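You operate a simulated robot arm through the tools that you are given. There is no shell and no other tool.

Carry out the task below with a simulated two-armed robot. There is one attempt and no reset: what you move stays moved.

JOB
Switch the string of lights off and wind it right in.
Fine: lock the reel again.

The check looks at the end state, three seconds after you hand in, the way a careful person would. Anything else that was tipped, shoved, dropped, spilled or broken makes it a failure.

ROBOT AND FRAMES
Two 7-joint arms with fingered hands on one trunk that stands fixed in place. Base frame: the origin is at the foot of the trunk, x ahead of it, y to its left, z up. Lengths are in m, angles in rad, forces in N, time in s.
The left shoulder is at [0.072, 0.158, 1.209], the right one opposite. With the tool pointing down near the work surface each hand reaches from about 0.44 to 0.86 m from the base axis, measured 20 degrees to its own side. Payload 4 kg a hand.
Tool frame (each hand has its own): the origin (TCP) lies between the finger pads and is the grasp point; the fingertips stand 0.03 m ahead of it; z points along the fingers, y is the line along which they close. The gripper opens to 0.104 m. The gripper's body begins 0.035 m behind the TCP. The gripper is a hand of 3 fingers: y runs from the thumb to the fingers, the wrist lies at [-0.015, -0.104, -0.178] in the tool frame, and closing takes about 1.5 s.
Orientation is that of the tool frame in the base frame, as a unit quaternion [x, y, z, w]. With the fingers straight down and the wrist toward the robot, the tool's x, y and z point along [0, 1, 0], [1, 0, 0] and [0, 0, -1] of the base frame.

CONTROLS
- The arms move only by the tool arm_command. It takes "left_plan", "right_plan" or both (then of equal length, played together; a hand with none holds still); each is a list of rows, each a list of 7 numbers: the shift along the tool's x, y, z in m, then the turn, a rotation vector about the tool's x, y, z in rad, then the closure, from 0 (fully open) to 1 (shut). In form: [[tx, ty, tz, ax, ay, az, hand], ...]. A call has 1 to 20 rows; each row is the pose to reach, as a shift and turn from the pose commanded when the call began, along the tool's axes at that moment. A row lasts 0.2 s, in which the tool goes at most 0.05 m and 0.15 rad; a call with a longer step from one row to the next is refused whole, and so is a gripper value outside its range. A pose out of reach is approached as far as the arm can. The call stops where the force on the tool passes 90 N (or 10 N more than at its start, if that is more) or the arm is blocked; 0.2 s more then pass. Each finger travels about 0.153 m/s and halts on what it meets, pressing with about 32 N; the grip force reading is that of the motor and also rises with nothing between the fingers. The clock runs only during rows and for 0.2 s after the last one: add rows that repeat a pose to give the fingers time. The reply holds the time, the measured pose of the TCP, the force on the tool along the base axes, the opening and the grip force, in the units named above and with some noise, with the torque about the TCP (base axes, N m) and any sound that the robot's microphone picked up.
- Cameras (640 x 400 px; columns grow to the right, rows downward): "scene" is now at [0.1227, 0.0682, 1.4559]; the picture's right is [0.59, -0.81, 0.00], its down [-0.40, -0.29, -0.87] and it looks along [0.70, 0.52, -0.49] (base axes); focal length 349 px, centre (320, 200). "left" rides on the left gripper at [-0.064, -0.094, -0.117] in its tool frame; the picture's right is [-0.72, -0.33, 0.61], its down [0.64, -0.65, 0.40] and it looks along [0.27, 0.68, 0.68] (tool axes); focal length 238 px, centre (320, 200). "right" rides on the right gripper at [0.064, -0.094, -0.117] in its tool frame; the picture's right is [-0.72, 0.33, -0.61], its down [-0.64, -0.65, 0.40] and it looks along [-0.27, 0.68, 0.68] (tool axes); focal length 238 px, centre (320, 200). There is no depth. A picture from a camera that has moved, and an enlarged one, comes with that camera's place and axes in the base frame and with its lens. The place of the scene camera against the robot may be out by one fixed shift of up to 0.018 m in any direction.
- grab_frame(camera): a new picture of that camera. The clock stands still meanwhile.
- slide_trunk(by): slides the trunk up (or, below 0, down) by that many m; the arms and the scene camera ride with it, the base frame stays. It gives what a move gives, with no picture.
- preshape(shape, hand): the hand has 3 fingers and takes this shape, open, in about a second: jaw (thumb against the fingers, like two jaws); tri (thumb and two fingers); tip (a fingertip pinch); poke (one finger out to press); point (the index stretched); flat (the hand flat); cup (the hand cupped); fist (a fist). The gripper value then closes the fingers along that shape, each until it touches; the sizes above hold for jaw. It gives what a move gives, with no picture.
- head_to(pan, tilt): turns the head with the scene camera to pan (to the left, within 1.501 rad either way) and tilt (down, from -0.506 to 1.204), counted from straight ahead of the robot. It gives what a move gives.
- inspect(camera, box): a new picture of the part [left, top, right, bottom] of that camera's present view, enlarged. The clock stands still meanwhile.
- sign_off(): hands the job in; it is judged then, once.

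Nothing tells you positions but the pictures and the camera data. Unless the task says otherwise, let go and move clear before handing in.

The tools are called after "Emit:" by a JSON object that holds its "name" and its "arguments". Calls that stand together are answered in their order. arm_command: Moves the arms, as the interface text tells. Its arguments: {"type":"object","properties":{"left_plan":{"type":"array"},"right_plan":{"type":"array"}},"required":[]} The other tools are called the same way: slide_trunk (by) slides the trunk up or down; preshape (shape, hand) gives the hand a shape; head_to (pan, tilt) turns the head that bears the scene camera; grab_frame (camera) takes a picture; inspect (camera, box) takes an enlarged picture of a part of a camera's view; sign_off () hands the job in.

At the start:

```text
clock: 0.0
left_eef_pos: [0.3704, 0.4875, 1.2318]
left_tool_rot: [0.708, 0.707, -0.001, 0.0]
left_ft_force: [-0.3, 0.0, 0.4]
left_wrist_torque: [-0.01, -0.02, 0.01]
left_opening: 0.1035
left_finger_force: 0.0
left_shape: jaw
right_eef_pos: [0.571, 0.0752, 1.1972]
right_tool_rot: [0.707, 0.707, -0.002, 0.0]
right_ft_force: [-0.3, 0.0, 0.2]
right_wrist_torque: [-0.03, -0.01, 0.0]
right_opening: 0.1034
right_finger_force: 0.0
right_shape: jaw
trunk travel left (down, up): [-0.625, 0.315]
head pan, tilt: [0.634, 0.515]
```

scene: 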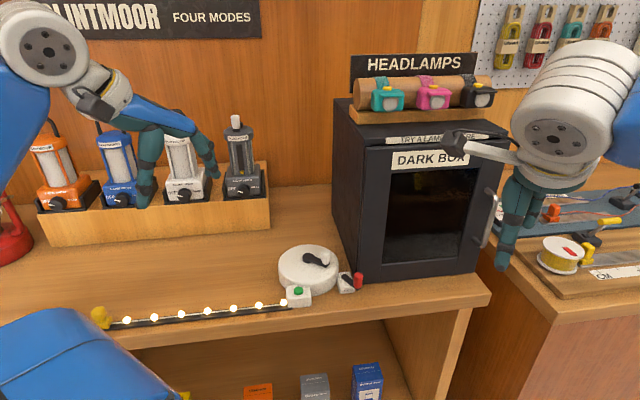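
right: 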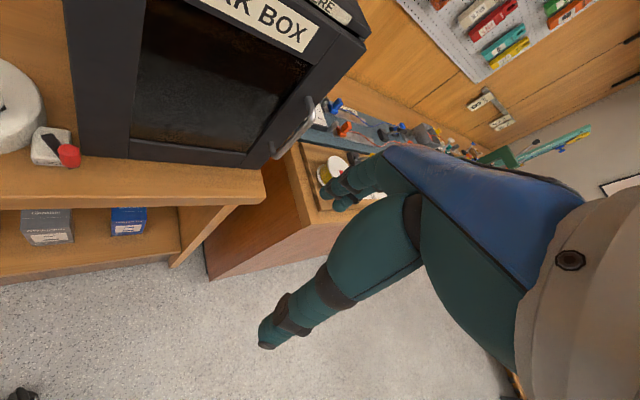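
left: 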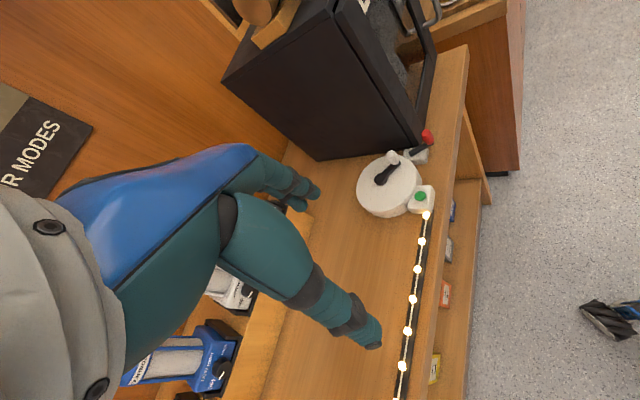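

I see a shop counter with a reel (white drum with crank), a switch box with a green button, a string of lights running along a strip to a yellow end, and a red-tipped lever beside the reel, probably the lock. I'll take closer pictures before moving.

Emit:
{"name": "inspect", "arguments": {"camera": "scene", "box": [240, 220, 400, 320]}}

Emit:
{"name": "inspect", "arguments": {"camera": "scene", "box": [70, 270, 310, 400]}}

Emit:
{"name": "inspect", "arguments": {"camera": "left", "box": [340, 110, 460, 230]}}

```text
4.00 times, centred on (320, 270) of scene
camera zoom: at [0.1227, 0.0682, 1.4559], right [0.59, -0.81, 0.0], down [-0.4, -0.29, -0.87], along [0.7, 0.52, -0.49], focal length 1396 px, centre (320, -80)
```

zoom: 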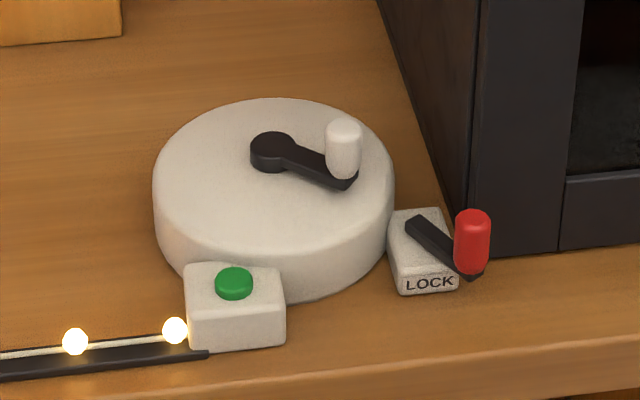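

```text
2.67 times, centred on (190, 335) of scene
camera zoom: at [0.1227, 0.0682, 1.4559], right [0.59, -0.81, 0.0], down [-0.4, -0.29, -0.87], along [0.7, 0.52, -0.49], focal length 931 px, centre (667, -160)
```

zoom: 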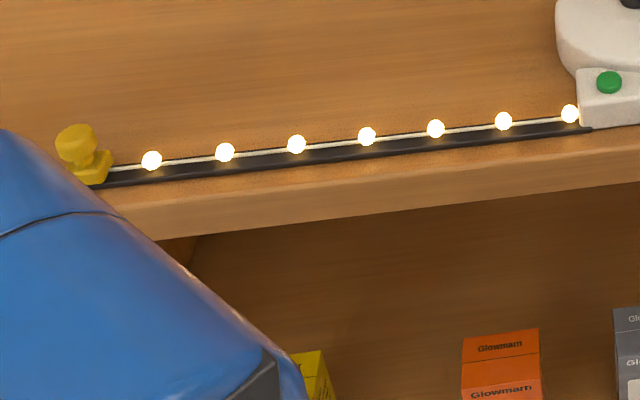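

```text
3.33 times, centred on (400, 170) of left
camera zoom: at [0.2749, 0.4242, 1.3472], right [-0.33, -0.72, -0.61], down [-0.65, 0.64, -0.4], along [0.68, 0.27, -0.68], focal length 794 px, centre (53, 300)
```

zoom: 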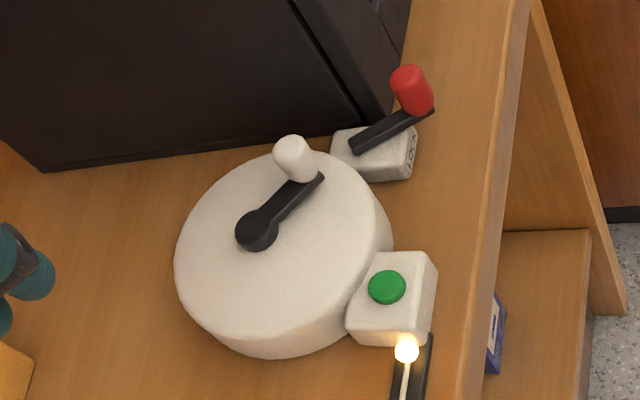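

The reel sits at about (0.57, 0.435), its crank knob at about (0.575, 0.395, 1.015), the green button at about (0.506, 0.406, 0.962) and the red lock knob at about (0.588, 0.323, 0.987). I'll zoom in further on the lock and button to understand how they work.

Emit:
{"name": "inspect", "arguments": {"camera": "scene", "box": [328, 260, 376, 300]}}

Emit:
{"name": "inspect", "arguments": {"camera": "left", "box": [390, 120, 440, 170]}}

Emit:
{"name": "inspect", "arguments": {"camera": "right", "box": [0, 50, 100, 190]}}

Emit:
{"name": "inspect", "arguments": {"camera": "scene", "box": [270, 240, 350, 310]}}

```text
10.00 times, centred on (352, 280) of scene
camera zoom: at [0.1227, 0.0682, 1.4559], right [0.59, -0.81, 0.0], down [-0.4, -0.29, -0.87], along [0.7, 0.52, -0.49], focal length 3490 px, centre (0, -600)
```

zoom: 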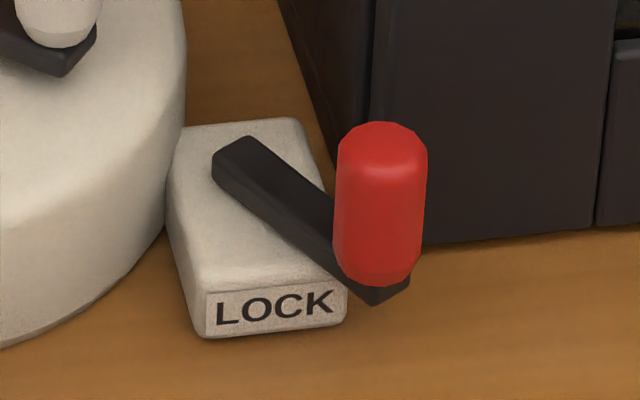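

```text
8.00 times, centred on (415, 145) of left
camera zoom: at [0.2749, 0.4242, 1.3472], right [-0.33, -0.72, -0.61], down [-0.65, 0.64, -0.4], along [0.68, 0.27, -0.68], focal length 1907 px, centre (-440, 640)
```

zoom: 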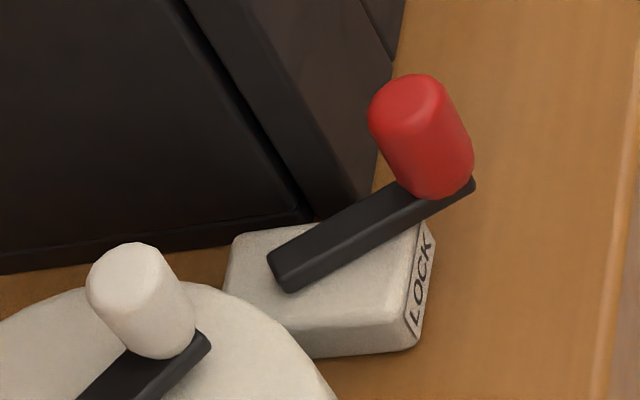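

```text
2.86 times, centred on (50, 120) of right
camera zoom: at [0.4759, 0.1385, 1.3154], right [0.33, -0.72, 0.61], down [-0.65, -0.64, -0.4], along [0.68, -0.27, -0.68], focal length 681 px, centre (1091, 429)
```

zoom: 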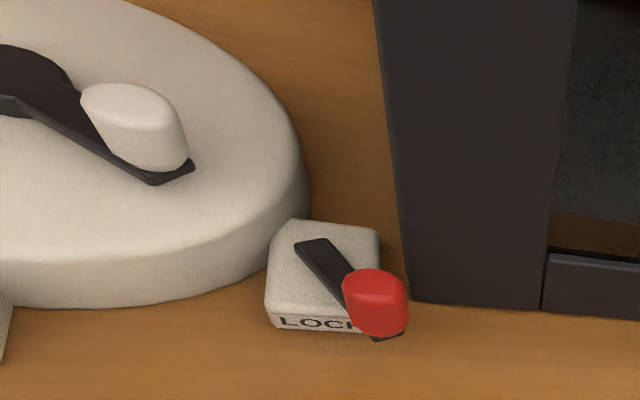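

```text
5.71 times, centred on (310, 275) of scene
camera zoom: at [0.1227, 0.0682, 1.4559], right [0.59, -0.81, 0.0], down [-0.4, -0.29, -0.87], along [0.7, 0.52, -0.49], focal length 1994 px, centre (377, -229)
```

zoom: 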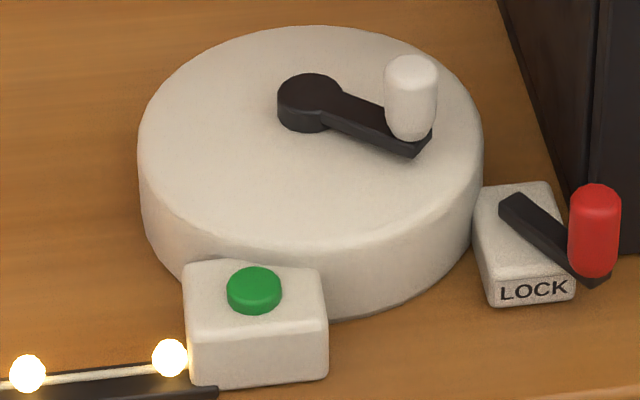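

The lock is a flat bar with an upright red knob, turning about a vertical pivot; the reel has a crank with an upright knob. I'll move the left hand to get a second close viewpoint over the reel and lock, staying well above everything.

Emit:
{"name": "arm_command", "arguments": {"left_plan": [[-0.0275, 0.016, 0.018, 0, 0, 0, 0], [-0.055, 0.032, 0.036, 0, 0, 0, 0], [-0.0825, 0.048, 0.054, 0, 0, 0, 0], [-0.11, 0.064, 0.072, 0, 0, 0, 0], [-0.1375, 0.08, 0.09, 0, 0, 0, 0], [-0.1375, 0.08, 0.09, 0, 0, 0, 0]]}}

Emit:
{"name": "grab_frame", "arguments": {"camera": "left"}}

Emit:
{"name": "grab_frame", "arguments": {"camera": "scene"}}

```text
clock: 1.4
left_eef_pos: [0.4469, 0.3479, 1.1449]
left_tool_rot: [0.707, 0.707, 0.001, 0.001]
left_ft_force: [0.3, 1.2, 0.6]
left_wrist_torque: [-0.02, -0.02, 0.01]
left_opening: 0.1037
left_finger_force: 0.0
left_shape: jaw
right_eef_pos: [0.5682, 0.0726, 1.1975]
right_tool_rot: [0.707, 0.707, 0.0, 0.0]
right_ft_force: [-0.2, 0.2, -0.1]
right_wrist_torque: [-0.01, 0.01, -0.03]
right_opening: 0.1037
right_finger_force: 0.2
right_shape: jaw
trunk travel left (down, up): [-0.625, 0.315]
head pan, tilt: [0.634, 0.515]
```

```text
taken
camera left: at [0.3522, 0.2848, 1.2595], right [-0.33, -0.72, -0.61], down [-0.65, 0.64, -0.4], along [0.68, 0.27, -0.68], focal length 238 px, centre (320, 200)
```

left: 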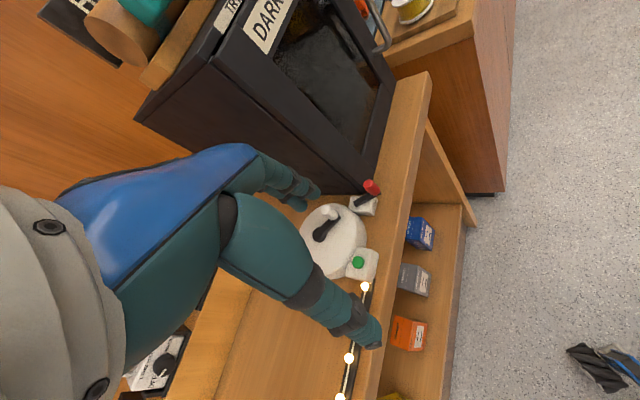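

```text
taken
camera scene: at [0.1227, 0.0673, 1.456], right [0.59, -0.81, 0.0], down [-0.4, -0.29, -0.87], along [0.7, 0.52, -0.49], focal length 349 px, centre (320, 200)
```

scene: 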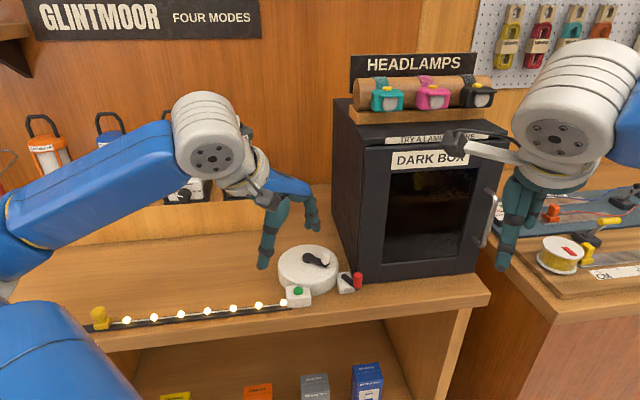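

Emit:
{"name": "inspect", "arguments": {"camera": "left", "box": [290, 170, 410, 300]}}

Emit:
{"name": "inspect", "arguments": {"camera": "left", "box": [335, 170, 395, 220]}}

Emit:
{"name": "inspect", "arguments": {"camera": "right", "box": [0, 50, 100, 190]}}

```text
3.08 times, centred on (350, 235) of left
camera zoom: at [0.3522, 0.2848, 1.2595], right [-0.33, -0.72, -0.61], down [-0.65, 0.64, -0.4], along [0.68, 0.27, -0.68], focal length 733 px, centre (228, 92)
```

zoom: 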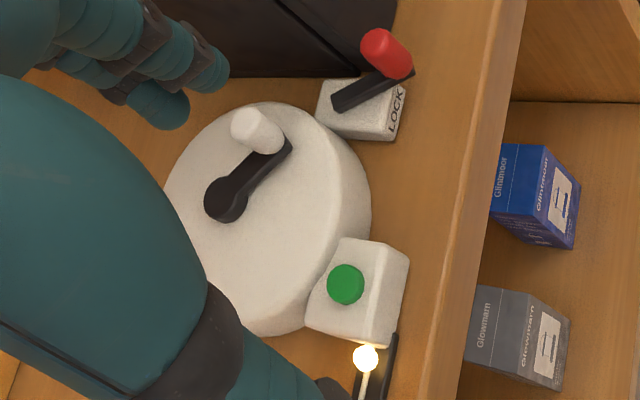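

```text
8.00 times, centred on (365, 195) of left
camera zoom: at [0.3522, 0.2848, 1.2595], right [-0.33, -0.72, -0.61], down [-0.65, 0.64, -0.4], along [0.68, 0.27, -0.68], focal length 1907 px, centre (-40, 240)
```

zoom: 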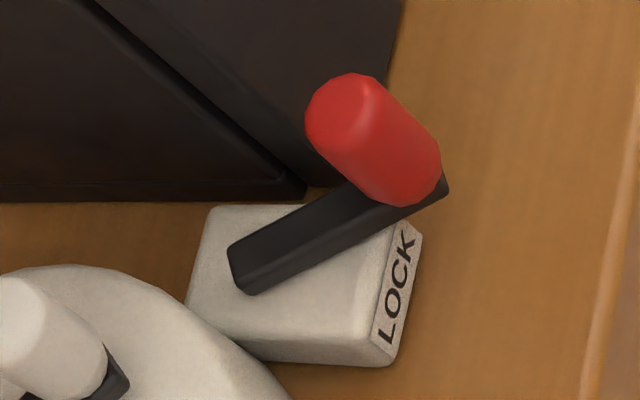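

```text
2.86 times, centred on (50, 120) of right
camera zoom: at [0.4741, 0.1368, 1.3162], right [0.33, -0.72, 0.61], down [-0.65, -0.64, -0.4], along [0.68, -0.27, -0.68], focal length 681 px, centre (1091, 429)
```

zoom: 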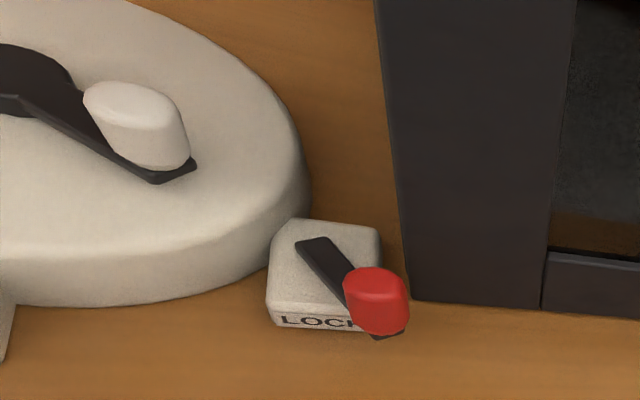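

From the three views: the counter is turned about 45° to the base; the crank hub is at about (0.597, 0.436), its knob top at (0.602, 0.392, 0.984), the button top at (0.521, 0.404, 0.933), and the red lock knob at (0.609, 0.317, 0.957). The table is at about z 0.90. Next I'll turn the left hand 45° to match the counter, close the fingers and hover above the green button.

Emit:
{"name": "arm_command", "arguments": {"left_plan": [[0.009, 0.012, 0.013, 0, 0, -0.131, 0.2], [0.018, 0.024, 0.027, 0, 0, -0.262, 0.4], [0.027, 0.036, 0.04, 0, 0, -0.393, 0.6], [0.037, 0.048, 0.053, 0, 0, -0.524, 0.8], [0.046, 0.06, 0.066, 0, 0, -0.654, 1], [0.055, 0.072, 0.08, 0, 0, -0.785, 1], [0.055, 0.072, 0.08, 0, 0, -0.785, 1], [0.055, 0.072, 0.08, 0, 0, -0.785, 1], [0.055, 0.072, 0.08, 0, 0, -0.785, 1]]}}

Emit:
{"name": "grab_frame", "arguments": {"camera": "left"}}

Emit:
{"name": "inspect", "arguments": {"camera": "scene", "box": [180, 150, 380, 330]}}

Emit:
{"name": "grab_frame", "arguments": {"camera": "right"}}

```text
clock: 3.4
left_eef_pos: [0.5213, 0.4053, 1.0632]
left_tool_rot: [0.382, 0.924, 0.0, 0.0]
left_ft_force: [0.0, 0.5, 0.7]
left_wrist_torque: [0.01, 0.03, -0.02]
left_opening: 0.0
left_finger_force: 32.1
left_shape: jaw
right_eef_pos: [0.5698, 0.0734, 1.1976]
right_tool_rot: [0.707, 0.707, 0.0, 0.001]
right_ft_force: [-0.4, 0.3, 0.8]
right_wrist_torque: [-0.01, 0.0, 0.01]
right_opening: 0.1036
right_finger_force: 0.0
right_shape: jaw
trunk travel left (down, up): [-0.625, 0.315]
head pan, tilt: [0.634, 0.515]
```

```text
taken
camera left: at [0.4997, 0.2923, 1.1797], right [0.28, -0.74, -0.61], down [-0.91, -0.01, -0.4], along [0.29, 0.67, -0.68], focal length 238 px, centre (320, 200)
```

left: 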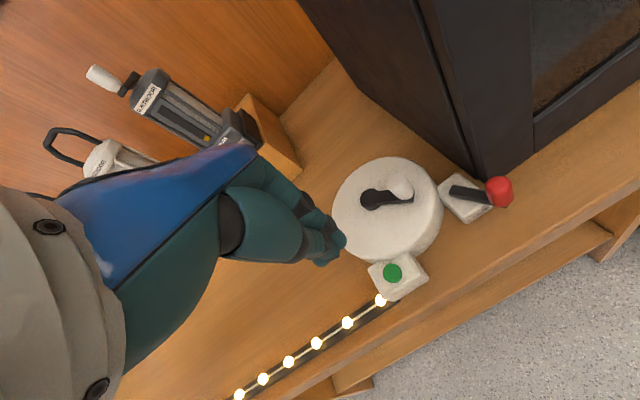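

```text
2.22 times, centred on (280, 240) of scene
camera zoom: at [0.124, 0.0677, 1.4558], right [0.59, -0.81, 0.0], down [-0.4, -0.29, -0.87], along [0.7, 0.52, -0.5], focal length 776 px, centre (409, 111)
```

zoom: 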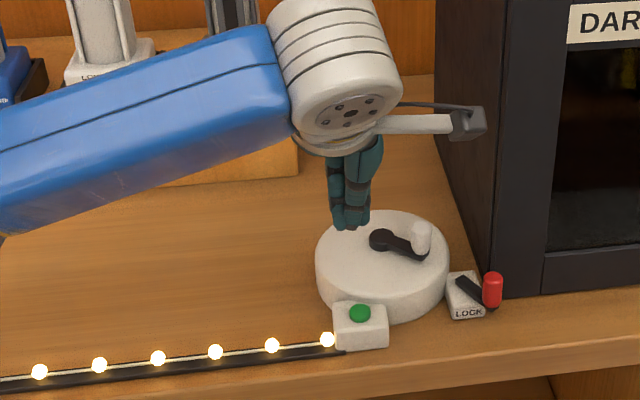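

```text
taken
camera right: at [0.4752, 0.137, 1.3159], right [0.33, -0.72, 0.61], down [-0.65, -0.64, -0.4], along [0.68, -0.27, -0.68], focal length 238 px, centre (320, 200)
```

right: 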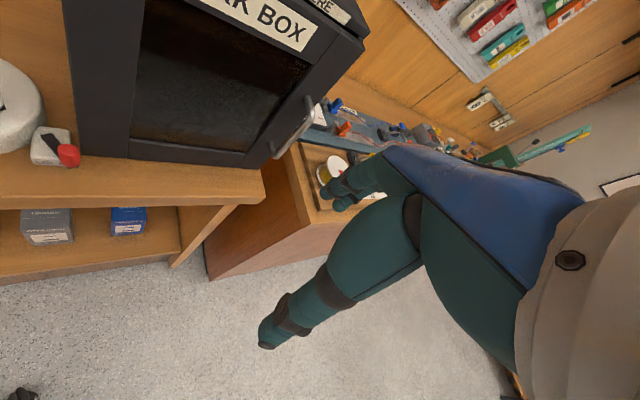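

The fingers are shut and directly over the green button, and the new view confirms its place. I'll lower in steps and stop just above it.

Emit:
{"name": "arm_command", "arguments": {"left_plan": [[0, 0, 0.03, 0, 0, 0, 1], [0, 0, 0.06, 0, 0, 0, 1], [0, 0, 0.08, 0, 0, 0, 1], [0, 0, 0.088, 0, 0, 0, 1], [0, 0, 0.088, 0, 0, 0, 1]]}}

Emit:
{"name": "inspect", "arguments": {"camera": "scene", "box": [240, 190, 360, 310]}}

Emit:
{"name": "grab_frame", "arguments": {"camera": "left"}}

```text
clock: 4.6
left_eef_pos: [0.5211, 0.4037, 0.9751]
left_tool_rot: [0.383, 0.924, 0.0, -0.001]
left_ft_force: [0.3, -0.6, -0.1]
left_wrist_torque: [0.0, 0.04, 0.02]
left_opening: 0.0001
left_finger_force: 32.0
left_shape: jaw
right_eef_pos: [0.5685, 0.0733, 1.1977]
right_tool_rot: [0.707, 0.707, 0.0, 0.0]
right_ft_force: [-0.2, 0.0, -0.1]
right_wrist_torque: [-0.02, -0.01, 0.0]
right_opening: 0.1039
right_finger_force: 0.1
right_shape: jaw
trunk travel left (down, up): [-0.625, 0.315]
head pan, tilt: [0.634, 0.515]
```

```text
3.33 times, centred on (300, 250) of scene
camera zoom: at [0.1236, 0.0676, 1.4558], right [0.59, -0.81, 0.0], down [-0.4, -0.29, -0.87], along [0.7, 0.52, -0.5], focal length 1163 px, centre (387, 33)
```

zoom: 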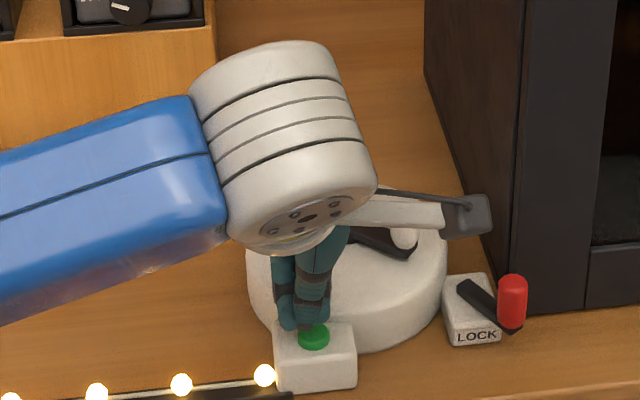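

```text
taken
camera left: at [0.4988, 0.293, 1.0902], right [0.28, -0.74, -0.61], down [-0.91, -0.01, -0.4], along [0.29, 0.67, -0.68], focal length 238 px, centre (320, 200)
```

left: 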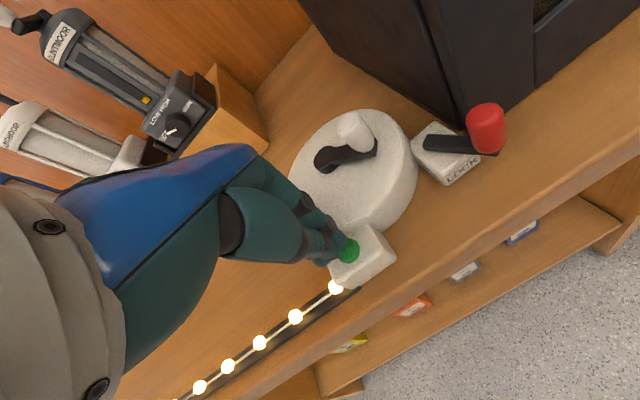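

Emit:
{"name": "inspect", "arguments": {"camera": "left", "box": [300, 200, 400, 290]}}

Emit:
{"name": "inspect", "arguments": {"camera": "scene", "box": [275, 265, 325, 315]}}

```text
4.44 times, centred on (350, 245) of left
camera zoom: at [0.4988, 0.293, 1.0902], right [0.28, -0.74, -0.61], down [-0.91, -0.01, -0.4], along [0.29, 0.67, -0.68], focal length 1059 px, centre (187, 0)
```

zoom: 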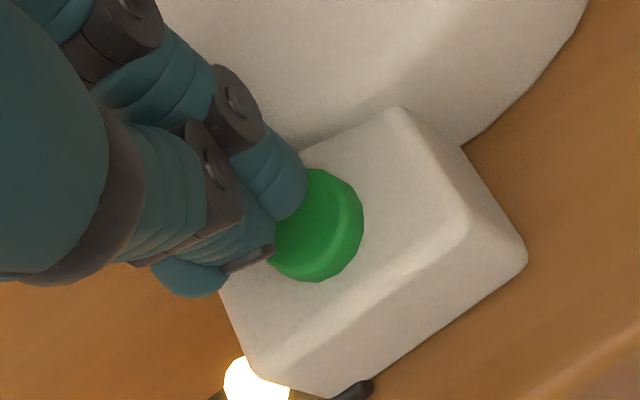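

```text
8.00 times, centred on (300, 290) of scene
camera zoom: at [0.1236, 0.0676, 1.4558], right [0.59, -0.81, 0.0], down [-0.4, -0.29, -0.87], along [0.7, 0.52, -0.5], focal length 2792 px, centre (480, -520)
```

zoom: 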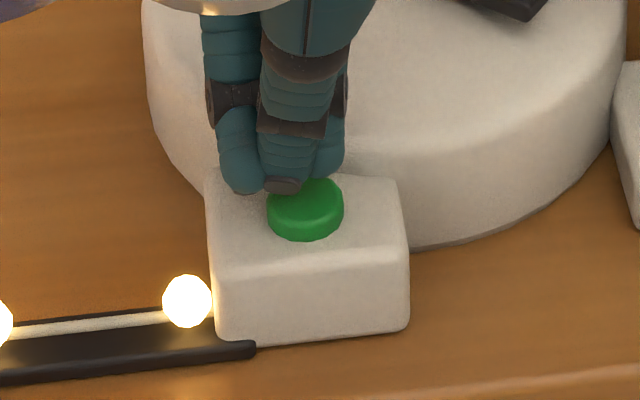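

The fingertips hover about 1 cm over the button, slightly to its left. I'll shift a few millimetres to the right and press gently down in small steps.

Emit:
{"name": "arm_command", "arguments": {"left_plan": [[-0.005, 0, 0, 0, 0, 0, 1], [-0.005, 0, 0.005, 0, 0, 0, 1], [-0.005, 0, 0.009, 0, 0, 0, 1], [-0.005, 0, 0.011, 0, 0, 0, 1]]}}

Emit:
{"name": "inspect", "arguments": {"camera": "scene", "box": [265, 265, 325, 315]}}

Emit:
{"name": "inspect", "arguments": {"camera": "left", "box": [300, 200, 400, 290]}}

```text
clock: 5.6
left_eef_pos: [0.5241, 0.4015, 0.963]
left_tool_rot: [0.382, 0.924, 0.0, 0.0]
left_ft_force: [0.4, -0.3, 1.9]
left_wrist_torque: [0.02, 0.0, 0.0]
left_opening: 0.0
left_finger_force: 31.6
left_shape: jaw
right_eef_pos: [0.5682, 0.0735, 1.1981]
right_tool_rot: [0.707, 0.707, -0.001, 0.0]
right_ft_force: [0.0, -0.6, 0.3]
right_wrist_torque: [0.04, 0.01, -0.01]
right_opening: 0.1037
right_finger_force: 0.1
right_shape: jaw
trunk travel left (down, up): [-0.625, 0.315]
head pan, tilt: [0.634, 0.515]
heard: click
```

```text
8.00 times, centred on (295, 290) of scene
camera zoom: at [0.1232, 0.0673, 1.4559], right [0.59, -0.81, 0.0], down [-0.4, -0.29, -0.87], along [0.7, 0.52, -0.49], focal length 2792 px, centre (520, -520)
```

zoom: 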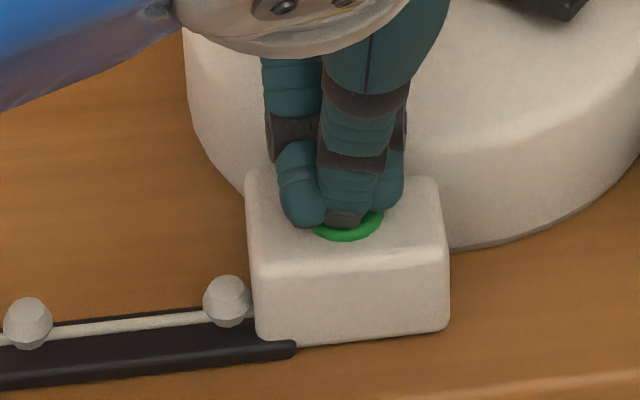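

```text
4.44 times, centred on (350, 245) of left
camera zoom: at [0.5013, 0.2893, 1.0789], right [0.28, -0.74, -0.61], down [-0.91, -0.01, -0.4], along [0.29, 0.67, -0.68], focal length 1059 px, centre (187, 0)
```

zoom: 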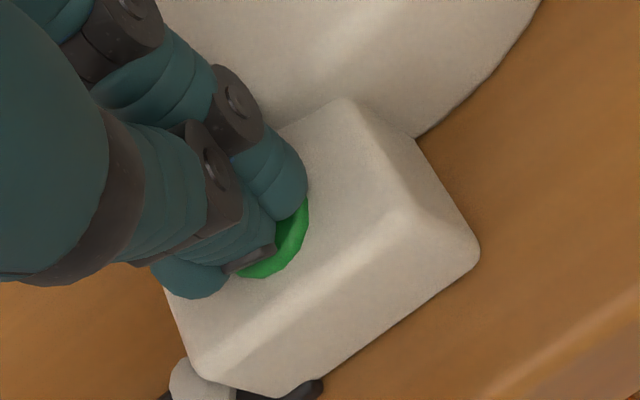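

A click was heard and the bulbs are dark. I'll lift straight up off the button and check that they stay off.

Emit:
{"name": "arm_command", "arguments": {"left_plan": [[0, 0, -0.02, 0, 0, 0, 1], [0, 0, -0.06, 0, 0, 0, 1], [0, 0, -0.1, 0, 0, 0, 0.8], [0, 0, -0.1, 0, 0, 0, 0.8]]}}

Emit:
{"name": "grab_frame", "arguments": {"camera": "scene"}}

Emit:
{"name": "grab_frame", "arguments": {"camera": "left"}}

```text
clock: 6.6
left_eef_pos: [0.521, 0.4004, 1.0625]
left_tool_rot: [0.383, 0.924, 0.0, -0.001]
left_ft_force: [0.2, 1.2, 0.1]
left_wrist_torque: [0.02, 0.02, 0.03]
left_opening: 0.0206
left_finger_force: 0.0
left_shape: jaw
right_eef_pos: [0.5689, 0.0739, 1.1976]
right_tool_rot: [0.707, 0.707, 0.0, -0.001]
right_ft_force: [-0.2, 0.1, -0.5]
right_wrist_torque: [0.02, 0.0, -0.03]
right_opening: 0.1037
right_finger_force: 0.0
right_shape: jaw
trunk travel left (down, up): [-0.625, 0.315]
head pan, tilt: [0.634, 0.515]
```

```text
taken
camera scene: at [0.1235, 0.0674, 1.4559], right [0.59, -0.81, 0.0], down [-0.4, -0.29, -0.87], along [0.7, 0.52, -0.49], focal length 349 px, centre (320, 200)
```

scene: 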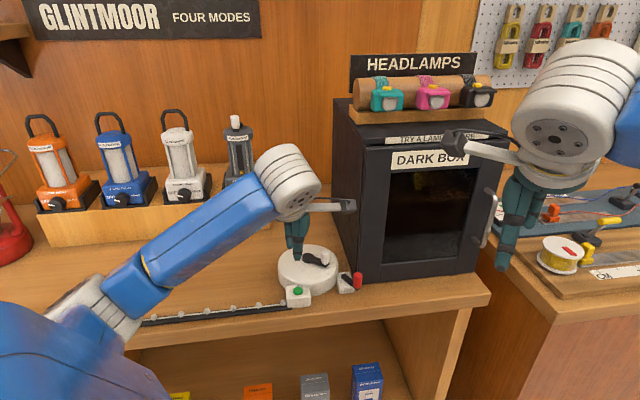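

```text
taken
camera left: at [0.4993, 0.2893, 1.1787], right [0.28, -0.74, -0.61], down [-0.91, -0.01, -0.4], along [0.29, 0.67, -0.68], focal length 238 px, centre (320, 200)
```

left: 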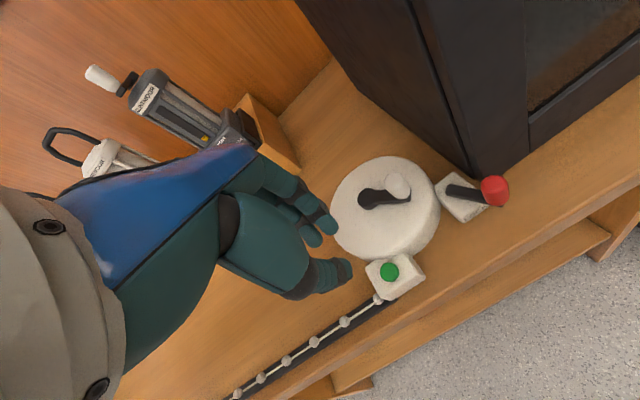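

The lights are off. The lock lever's pivot is at about (0.622, 0.353), leaning right of straight-front. I'll swing the left hand to a −45° yaw, so that its jaws open along the counter edge and the palm stays clear of the dark box. Then I'll hover over the red knob.

Emit:
{"name": "arm_command", "arguments": {"left_plan": [[0, -0.01, -0.01, 0, 0, 0.143, 0.5], [0, -0.02, -0.02, 0, 0, 0.286, 0.5], [0, -0.02, -0.02, 0, 0, 0.428, 0.5], [0, -0.02, -0.02, 0, 0, 0.571, 0.5], [0, -0.02, -0.02, 0, 0, 0.714, 0.5], [0, -0.02, -0.02, 0, 0, 0.857, 0.5], [0, -0.02, -0.02, 0, 0, 1.0, 0.5], [-0.01, -0.02, -0.02, 0, 0, 1.143, 0.5], [-0.03, -0.02, -0.02, 0, 0, 1.285, 0.5], [-0.05, -0.02, -0.02, 0, 0, 1.428, 0.5], [-0.07, -0.02, -0.02, 0, 0, 1.571, 0.5], [-0.1, -0.01, -0.015, 0, 0, 1.571, 0.5], [-0.121, 0, -0.01, 0, 0, 1.571, 0.5], [-0.121, 0, -0.01, 0, 0, 1.571, 0.5]]}}

Emit:
{"name": "grab_frame", "arguments": {"camera": "left"}}

Emit:
{"name": "grab_frame", "arguments": {"camera": "scene"}}

Emit:
{"name": "grab_frame", "arguments": {"camera": "right"}}

```text
clock: 9.6
left_eef_pos: [0.6095, 0.3154, 1.0743]
left_tool_rot: [0.924, 0.382, 0.0, 0.001]
left_ft_force: [0.2, 0.0, -0.1]
left_wrist_torque: [-0.02, 0.02, -0.01]
left_opening: 0.0516
left_finger_force: 0.0
left_shape: jaw
right_eef_pos: [0.5682, 0.0743, 1.1987]
right_tool_rot: [0.707, 0.707, 0.001, 0.001]
right_ft_force: [0.1, -0.2, 0.3]
right_wrist_torque: [0.0, -0.02, 0.02]
right_opening: 0.1034
right_finger_force: 0.1
right_shape: jaw
trunk travel left (down, up): [-0.625, 0.315]
head pan, tilt: [0.634, 0.515]
```

```text
taken
camera left: at [0.4968, 0.3368, 1.1906], right [-0.74, -0.28, -0.61], down [-0.01, 0.91, -0.4], along [0.67, -0.29, -0.68], focal length 238 px, centre (320, 200)
```

left: 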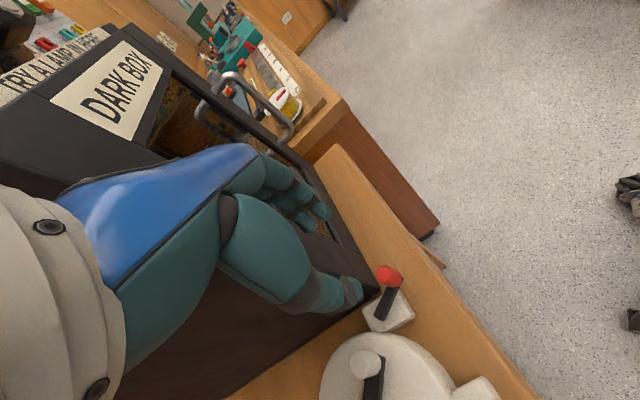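

```text
taken
camera scene: at [0.1233, 0.0673, 1.4559], right [0.59, -0.81, 0.0], down [-0.4, -0.29, -0.87], along [0.7, 0.52, -0.49], focal length 349 px, centre (320, 200)
```

scene: 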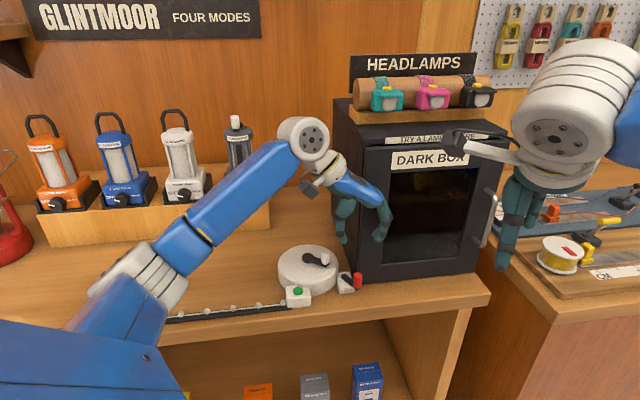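

```text
taken
camera right: at [0.4738, 0.1372, 1.3164], right [0.33, -0.72, 0.61], down [-0.65, -0.64, -0.4], along [0.68, -0.27, -0.68], focal length 238 px, centre (320, 200)
```

right: 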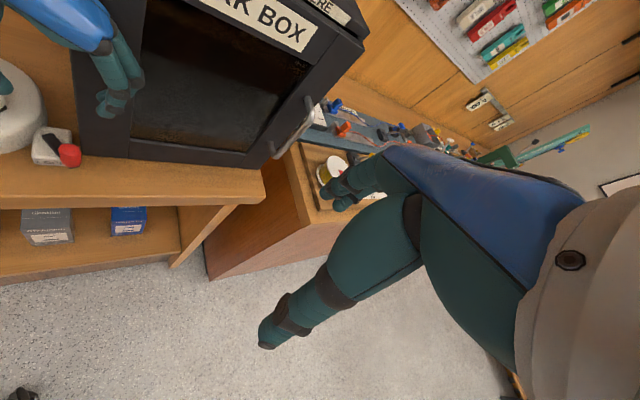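

The hand is over the red knob and the new view puts the knob at about (0.607, 0.316). I'll shift 6 mm away from the box and lower partway, then look.

Emit:
{"name": "arm_command", "arguments": {"left_plan": [[-0.006, -0.002, 0.03, 0, 0, 0, 0.5], [-0.006, -0.002, 0.06, 0, 0, 0, 0.5], [-0.006, -0.002, 0.082, 0, 0, 0, 0.5], [-0.006, -0.002, 0.082, 0, 0, 0, 0.5]]}}

Emit:
{"name": "grab_frame", "arguments": {"camera": "left"}}

Emit:
{"name": "inspect", "arguments": {"camera": "scene", "box": [290, 190, 410, 310]}}

Emit:
{"name": "inspect", "arguments": {"camera": "right", "box": [0, 50, 150, 190]}}

```text
clock: 10.6
left_eef_pos: [0.6029, 0.3131, 0.9917]
left_tool_rot: [0.924, 0.383, 0.0, 0.001]
left_ft_force: [0.0, -1.2, 0.5]
left_wrist_torque: [0.01, 0.0, 0.02]
left_opening: 0.0514
left_finger_force: 0.0
left_shape: jaw
right_eef_pos: [0.5689, 0.0735, 1.1977]
right_tool_rot: [0.707, 0.707, 0.0, 0.0]
right_ft_force: [-1.6, -0.5, 0.4]
right_wrist_torque: [-0.02, 0.02, 0.01]
right_opening: 0.1036
right_finger_force: 0.0
right_shape: jaw
trunk travel left (down, up): [-0.625, 0.315]
head pan, tilt: [0.634, 0.515]
```

```text
taken
camera left: at [0.4902, 0.3341, 1.1069], right [-0.74, -0.28, -0.61], down [-0.01, 0.91, -0.4], along [0.67, -0.29, -0.68], focal length 238 px, centre (320, 200)
```

left: 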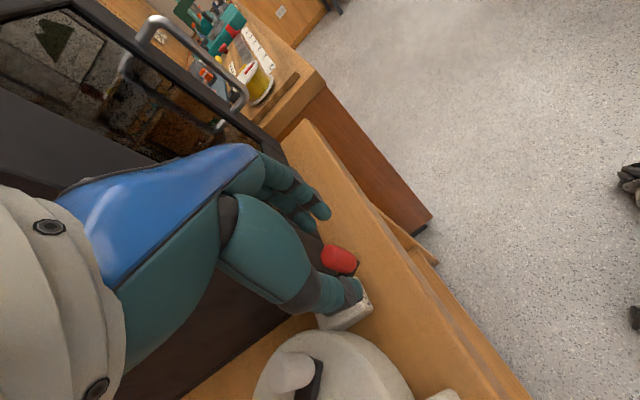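

```text
3.33 times, centred on (350, 250) of scene
camera zoom: at [0.1239, 0.0674, 1.4558], right [0.59, -0.81, 0.0], down [-0.4, -0.29, -0.87], along [0.7, 0.52, -0.5], focal length 1163 px, centre (220, 33)
```

zoom: 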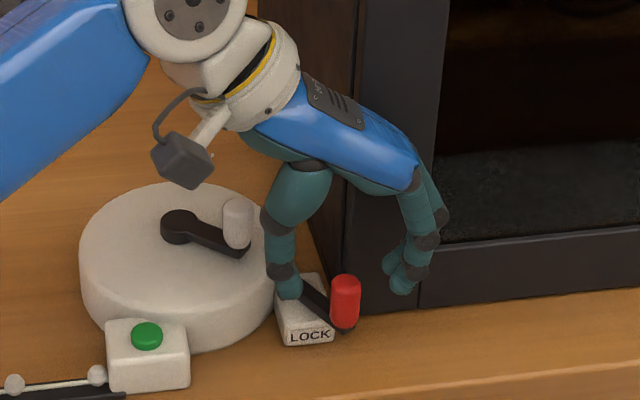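

```text
2.86 times, centred on (75, 120) of right
camera zoom: at [0.4747, 0.1369, 1.316], right [0.33, -0.72, 0.61], down [-0.65, -0.64, -0.4], along [0.68, -0.27, -0.68], focal length 681 px, centre (1020, 429)
```

zoom: 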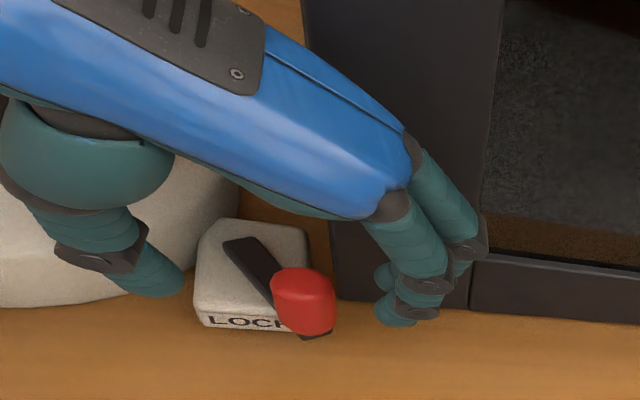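

The jaws straddle the red knob, centred. I'll lower to engage the knob's upper part and close gently.

Emit:
{"name": "arm_command", "arguments": {"left_plan": [[0, 0, 0.015, 0, 0, 0, 0.5], [0, 0, 0.027, 0, 0, 0, 0.5], [0, 0, 0.027, 0, 0, 0, 0.65], [0, 0, 0.027, 0, 0, 0, 0.75], [0, 0, 0.027, 0, 0, 0, 0.82], [0, 0, 0.027, 0, 0, 0, 0.86], [0, 0, 0.027, 0, 0, 0, 0.86]]}}

Emit:
{"name": "inspect", "arguments": {"camera": "scene", "box": [290, 190, 410, 310]}}

Emit:
{"name": "inspect", "arguments": {"camera": "left", "box": [280, 200, 400, 320]}}

```text
clock: 12.2
left_eef_pos: [0.6037, 0.3129, 0.9624]
left_tool_rot: [0.924, 0.383, 0.0, 0.0]
left_ft_force: [0.4, -1.0, 0.2]
left_wrist_torque: [-0.04, -0.03, -0.05]
left_opening: 0.015
left_finger_force: 0.1
left_shape: jaw
right_eef_pos: [0.5693, 0.0716, 1.1983]
right_tool_rot: [0.707, 0.708, 0.0, -0.001]
right_ft_force: [-0.9, 0.6, -0.6]
right_wrist_torque: [0.02, -0.03, 0.0]
right_opening: 0.1036
right_finger_force: 0.0
right_shape: jaw
trunk travel left (down, up): [-0.625, 0.315]
head pan, tilt: [0.634, 0.515]
```

```text
3.33 times, centred on (350, 250) of scene
camera zoom: at [0.1239, 0.0666, 1.4559], right [0.59, -0.81, 0.0], down [-0.4, -0.29, -0.87], along [0.7, 0.52, -0.49], focal length 1163 px, centre (220, 33)
```

zoom: 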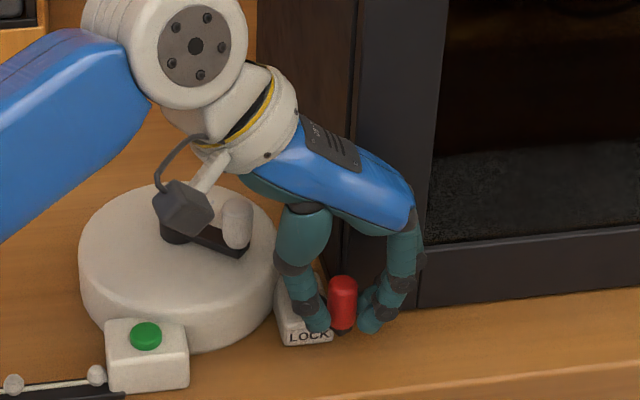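

```text
3.33 times, centred on (340, 260) of left
camera zoom: at [0.4905, 0.3336, 1.0783], right [-0.74, -0.28, -0.61], down [-0.01, 0.91, -0.4], along [0.67, -0.29, -0.68], focal length 794 px, centre (253, 0)
```

zoom: 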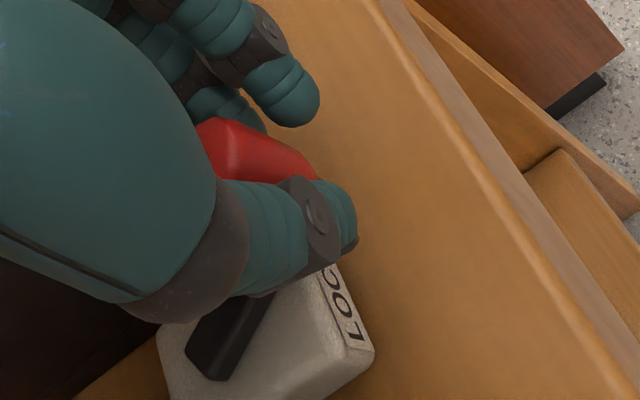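

The fingers are near the knob but not yet gripping; I'll close until they touch.

Emit:
{"name": "arm_command", "arguments": {"left_plan": [[0, 0, 0, 0, 0, 0, 0.9], [0, 0, 0, 0, 0, 0, 0.95], [0, 0, 0, 0, 0, 0, 1], [0, 0, 0, 0, 0, 0, 1], [0, 0, 0, 0, 0, 0, 1]]}}

Emit:
{"name": "inspect", "arguments": {"camera": "scene", "box": [310, 240, 390, 310]}}

Emit:
{"name": "inspect", "arguments": {"camera": "left", "box": [280, 200, 400, 320]}}

Emit:
{"name": "inspect", "arguments": {"camera": "right", "box": [0, 50, 150, 190]}}

```text
clock: 13.4
left_eef_pos: [0.6029, 0.3122, 0.9627]
left_tool_rot: [0.924, 0.382, 0.0, 0.0]
left_ft_force: [-1.9, -2.9, -2.1]
left_wrist_torque: [-0.06, -0.04, -0.03]
left_opening: 0.0063
left_finger_force: 32.2
left_shape: jaw
right_eef_pos: [0.5689, 0.074, 1.1985]
right_tool_rot: [0.707, 0.707, 0.0, 0.0]
right_ft_force: [-0.1, -0.1, 0.6]
right_wrist_torque: [-0.03, 0.03, -0.01]
right_opening: 0.1036
right_finger_force: 0.0
right_shape: jaw
trunk travel left (down, up): [-0.625, 0.315]
head pan, tilt: [0.634, 0.515]
```

```text
5.71 times, centred on (350, 275) of scene
camera zoom: at [0.1241, 0.0668, 1.4558], right [0.59, -0.81, 0.0], down [-0.4, -0.29, -0.87], along [0.7, 0.52, -0.5], focal length 1994 px, centre (149, -229)
```

zoom: 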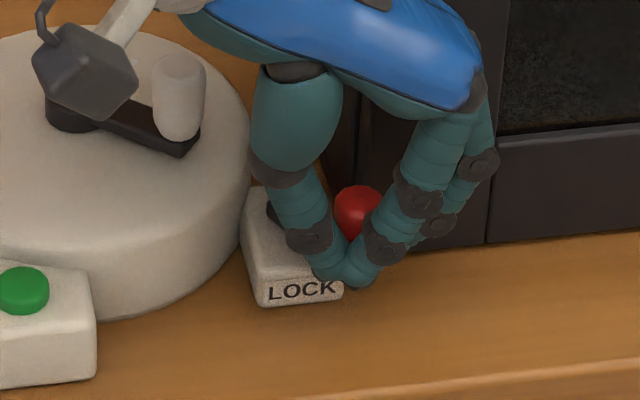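

```text
3.33 times, centred on (340, 260) of left
camera zoom: at [0.4905, 0.3338, 1.078], right [-0.74, -0.28, -0.61], down [-0.01, 0.91, -0.4], along [0.67, -0.29, -0.68], focal length 794 px, centre (253, 0)
```

zoom: 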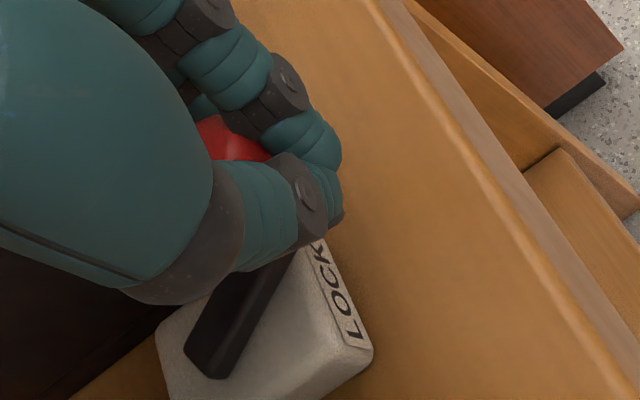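

```text
2.86 times, centred on (75, 120) of right
camera zoom: at [0.4748, 0.1368, 1.3159], right [0.33, -0.72, 0.61], down [-0.65, -0.64, -0.4], along [0.68, -0.27, -0.68], focal length 681 px, centre (1020, 429)
```

zoom: 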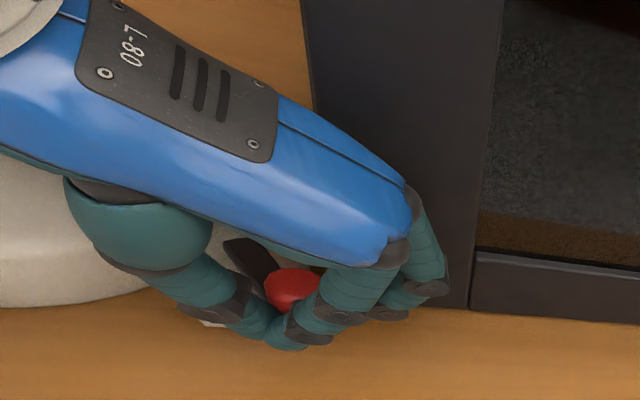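

The fingers have closed around the red knob, holding it between thumb and fingers. I'll try swinging it a few millimetres to the left (along the counter edge) and read the force.

Emit:
{"name": "arm_command", "arguments": {"left_plan": [[-0.001, -0.002, 0, 0, 0, 0, 1], [-0.002, -0.004, 0, 0, 0, 0, 1], [-0.002, -0.006, 0, 0, 0, 0, 1]]}}

Emit:
{"name": "inspect", "arguments": {"camera": "scene", "box": [310, 240, 390, 310]}}

Emit:
{"name": "inspect", "arguments": {"camera": "left", "box": [280, 200, 400, 320]}}

```text
clock: 14.2
left_eef_pos: [0.5976, 0.3157, 0.9641]
left_tool_rot: [0.924, 0.383, -0.001, -0.001]
left_ft_force: [-0.1, -5.0, -8.2]
left_wrist_torque: [-0.2, -0.04, -0.11]
left_opening: 0.0058
left_finger_force: 31.9
left_shape: jaw
right_eef_pos: [0.5701, 0.0733, 1.1984]
right_tool_rot: [0.707, 0.707, 0.0, 0.001]
right_ft_force: [0.3, -0.7, -0.4]
right_wrist_torque: [0.0, 0.0, -0.01]
right_opening: 0.1034
right_finger_force: 0.0
right_shape: jaw
trunk travel left (down, up): [-0.625, 0.315]
head pan, tilt: [0.634, 0.515]
```

```text
5.71 times, centred on (350, 275) of scene
camera zoom: at [0.1256, 0.0664, 1.4556], right [0.59, -0.81, 0.0], down [-0.4, -0.29, -0.87], along [0.7, 0.52, -0.5], focal length 1994 px, centre (149, -229)
```

zoom: 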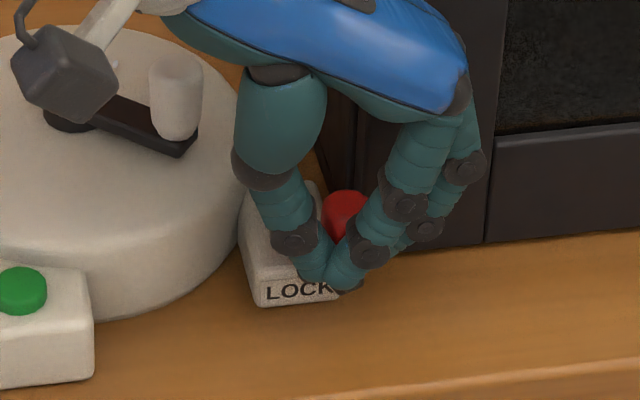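

```text
3.33 times, centred on (340, 260) of left
camera zoom: at [0.4856, 0.3362, 1.0792], right [-0.74, -0.28, -0.61], down [-0.01, 0.91, -0.4], along [0.67, -0.29, -0.68], focal length 794 px, centre (253, 0)
```

zoom: 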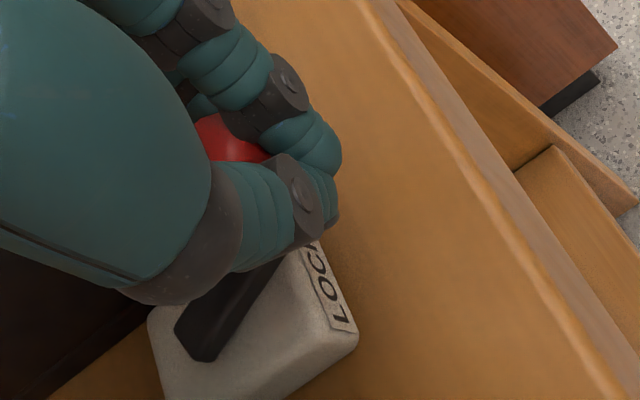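

The knob moved about 4 mm with the hand and little force, so the lever swings to the left. I'll continue along the arc.

Emit:
{"name": "arm_command", "arguments": {"left_plan": [[-0.001, -0.003, 0, 0, 0, 0, 1], [-0.0015, -0.006, 0, 0, 0, 0, 1], [-0.002, -0.009, 0, 0, 0, 0, 1], [-0.002, -0.012, 0, 0, 0, 0, 1]]}}

Emit:
{"name": "inspect", "arguments": {"camera": "scene", "box": [310, 240, 390, 310]}}

Emit:
{"name": "inspect", "arguments": {"camera": "left", "box": [280, 200, 400, 320]}}

```text
clock: 15.2
left_eef_pos: [0.5873, 0.3205, 0.9655]
left_tool_rot: [0.924, 0.382, -0.001, -0.002]
left_ft_force: [-4.7, -11.3, -9.7]
left_wrist_torque: [-0.33, 0.12, -0.22]
left_opening: 0.0057
left_finger_force: 32.1
left_shape: jaw
right_eef_pos: [0.5694, 0.0721, 1.1975]
right_tool_rot: [0.707, 0.707, 0.001, -0.001]
right_ft_force: [-0.5, 0.4, 0.3]
right_wrist_torque: [0.05, -0.02, 0.01]
right_opening: 0.1036
right_finger_force: 0.2
right_shape: jaw
trunk travel left (down, up): [-0.625, 0.315]
head pan, tilt: [0.634, 0.515]
```

```text
5.71 times, centred on (350, 275) of scene
camera zoom: at [0.1248, 0.0642, 1.4558], right [0.59, -0.81, 0.0], down [-0.4, -0.29, -0.87], along [0.7, 0.52, -0.49], focal length 1994 px, centre (149, -229)
```

zoom: 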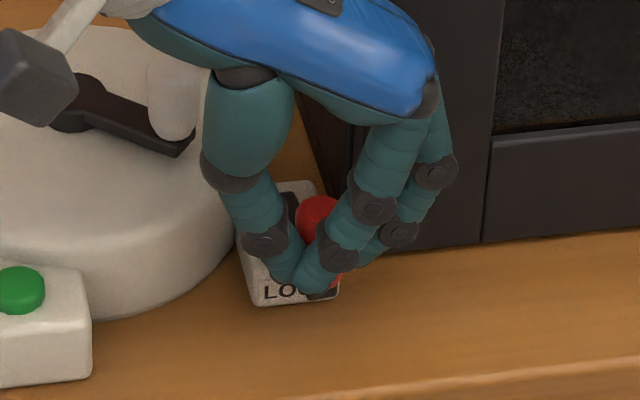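

```text
3.33 times, centred on (340, 260) of left
camera zoom: at [0.476, 0.3417, 1.0811], right [-0.74, -0.28, -0.61], down [-0.01, 0.92, -0.4], along [0.67, -0.29, -0.68], focal length 794 px, centre (253, 0)
```

zoom: 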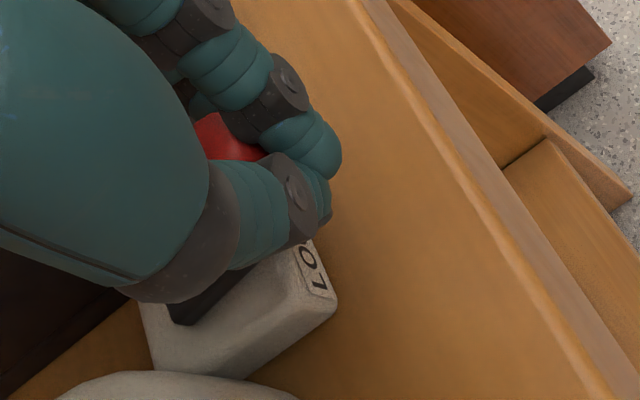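

The lever is about straight ahead now with modest resistance. I'll carry on to the left in small steps.

Emit:
{"name": "arm_command", "arguments": {"left_plan": [[-0.001, -0.003, 0, 0, 0, 0, 1], [-0.001, -0.006, 0, 0, 0, 0, 1], [0, -0.009, 0, 0, 0, 0, 1], [0.001, -0.012, 0, 0, 0, 0, 1]]}}

Emit:
{"name": "inspect", "arguments": {"camera": "scene", "box": [310, 240, 390, 310]}}

Emit:
{"name": "inspect", "arguments": {"camera": "left", "box": [280, 200, 400, 320]}}

```text
clock: 16.2
left_eef_pos: [0.5793, 0.3304, 0.9657]
left_tool_rot: [0.924, 0.383, 0.0, -0.001]
left_ft_force: [-6.1, -11.6, -7.2]
left_wrist_torque: [-0.35, 0.14, -0.29]
left_opening: 0.0057
left_finger_force: 31.9
left_shape: jaw
right_eef_pos: [0.5686, 0.0708, 1.1995]
right_tool_rot: [0.707, 0.707, 0.001, -0.001]
right_ft_force: [-0.1, -0.8, -0.1]
right_wrist_torque: [0.01, -0.05, 0.0]
right_opening: 0.1035
right_finger_force: 0.1
right_shape: jaw
trunk travel left (down, up): [-0.625, 0.315]
head pan, tilt: [0.634, 0.515]
```

```text
5.71 times, centred on (350, 275) of scene
camera zoom: at [0.1232, 0.0639, 1.456], right [0.59, -0.81, 0.0], down [-0.4, -0.29, -0.87], along [0.7, 0.52, -0.49], focal length 1994 px, centre (149, -229)
```

zoom: 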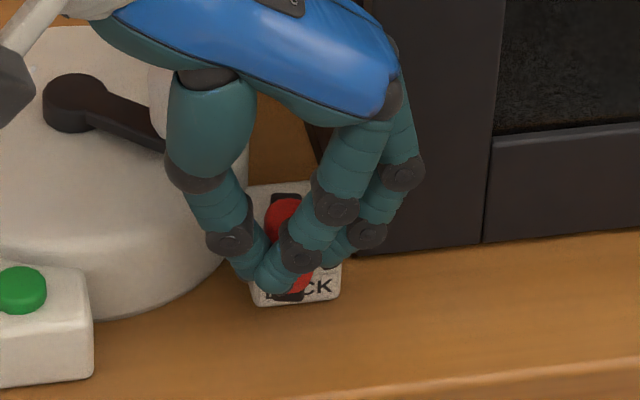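

```text
3.33 times, centred on (340, 260) of left
camera zoom: at [0.4674, 0.3512, 1.0814], right [-0.74, -0.28, -0.61], down [-0.01, 0.92, -0.4], along [0.67, -0.29, -0.68], focal length 794 px, centre (253, 0)
```

zoom: 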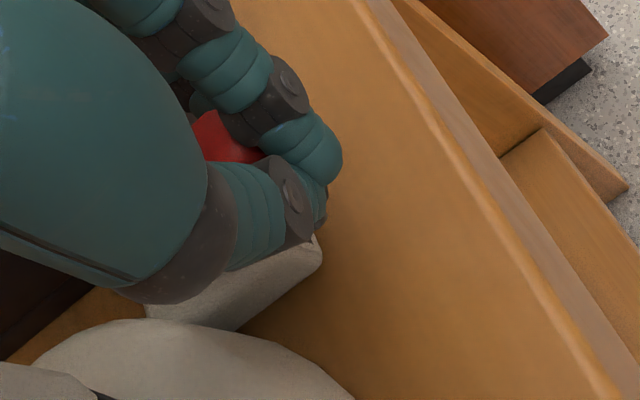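

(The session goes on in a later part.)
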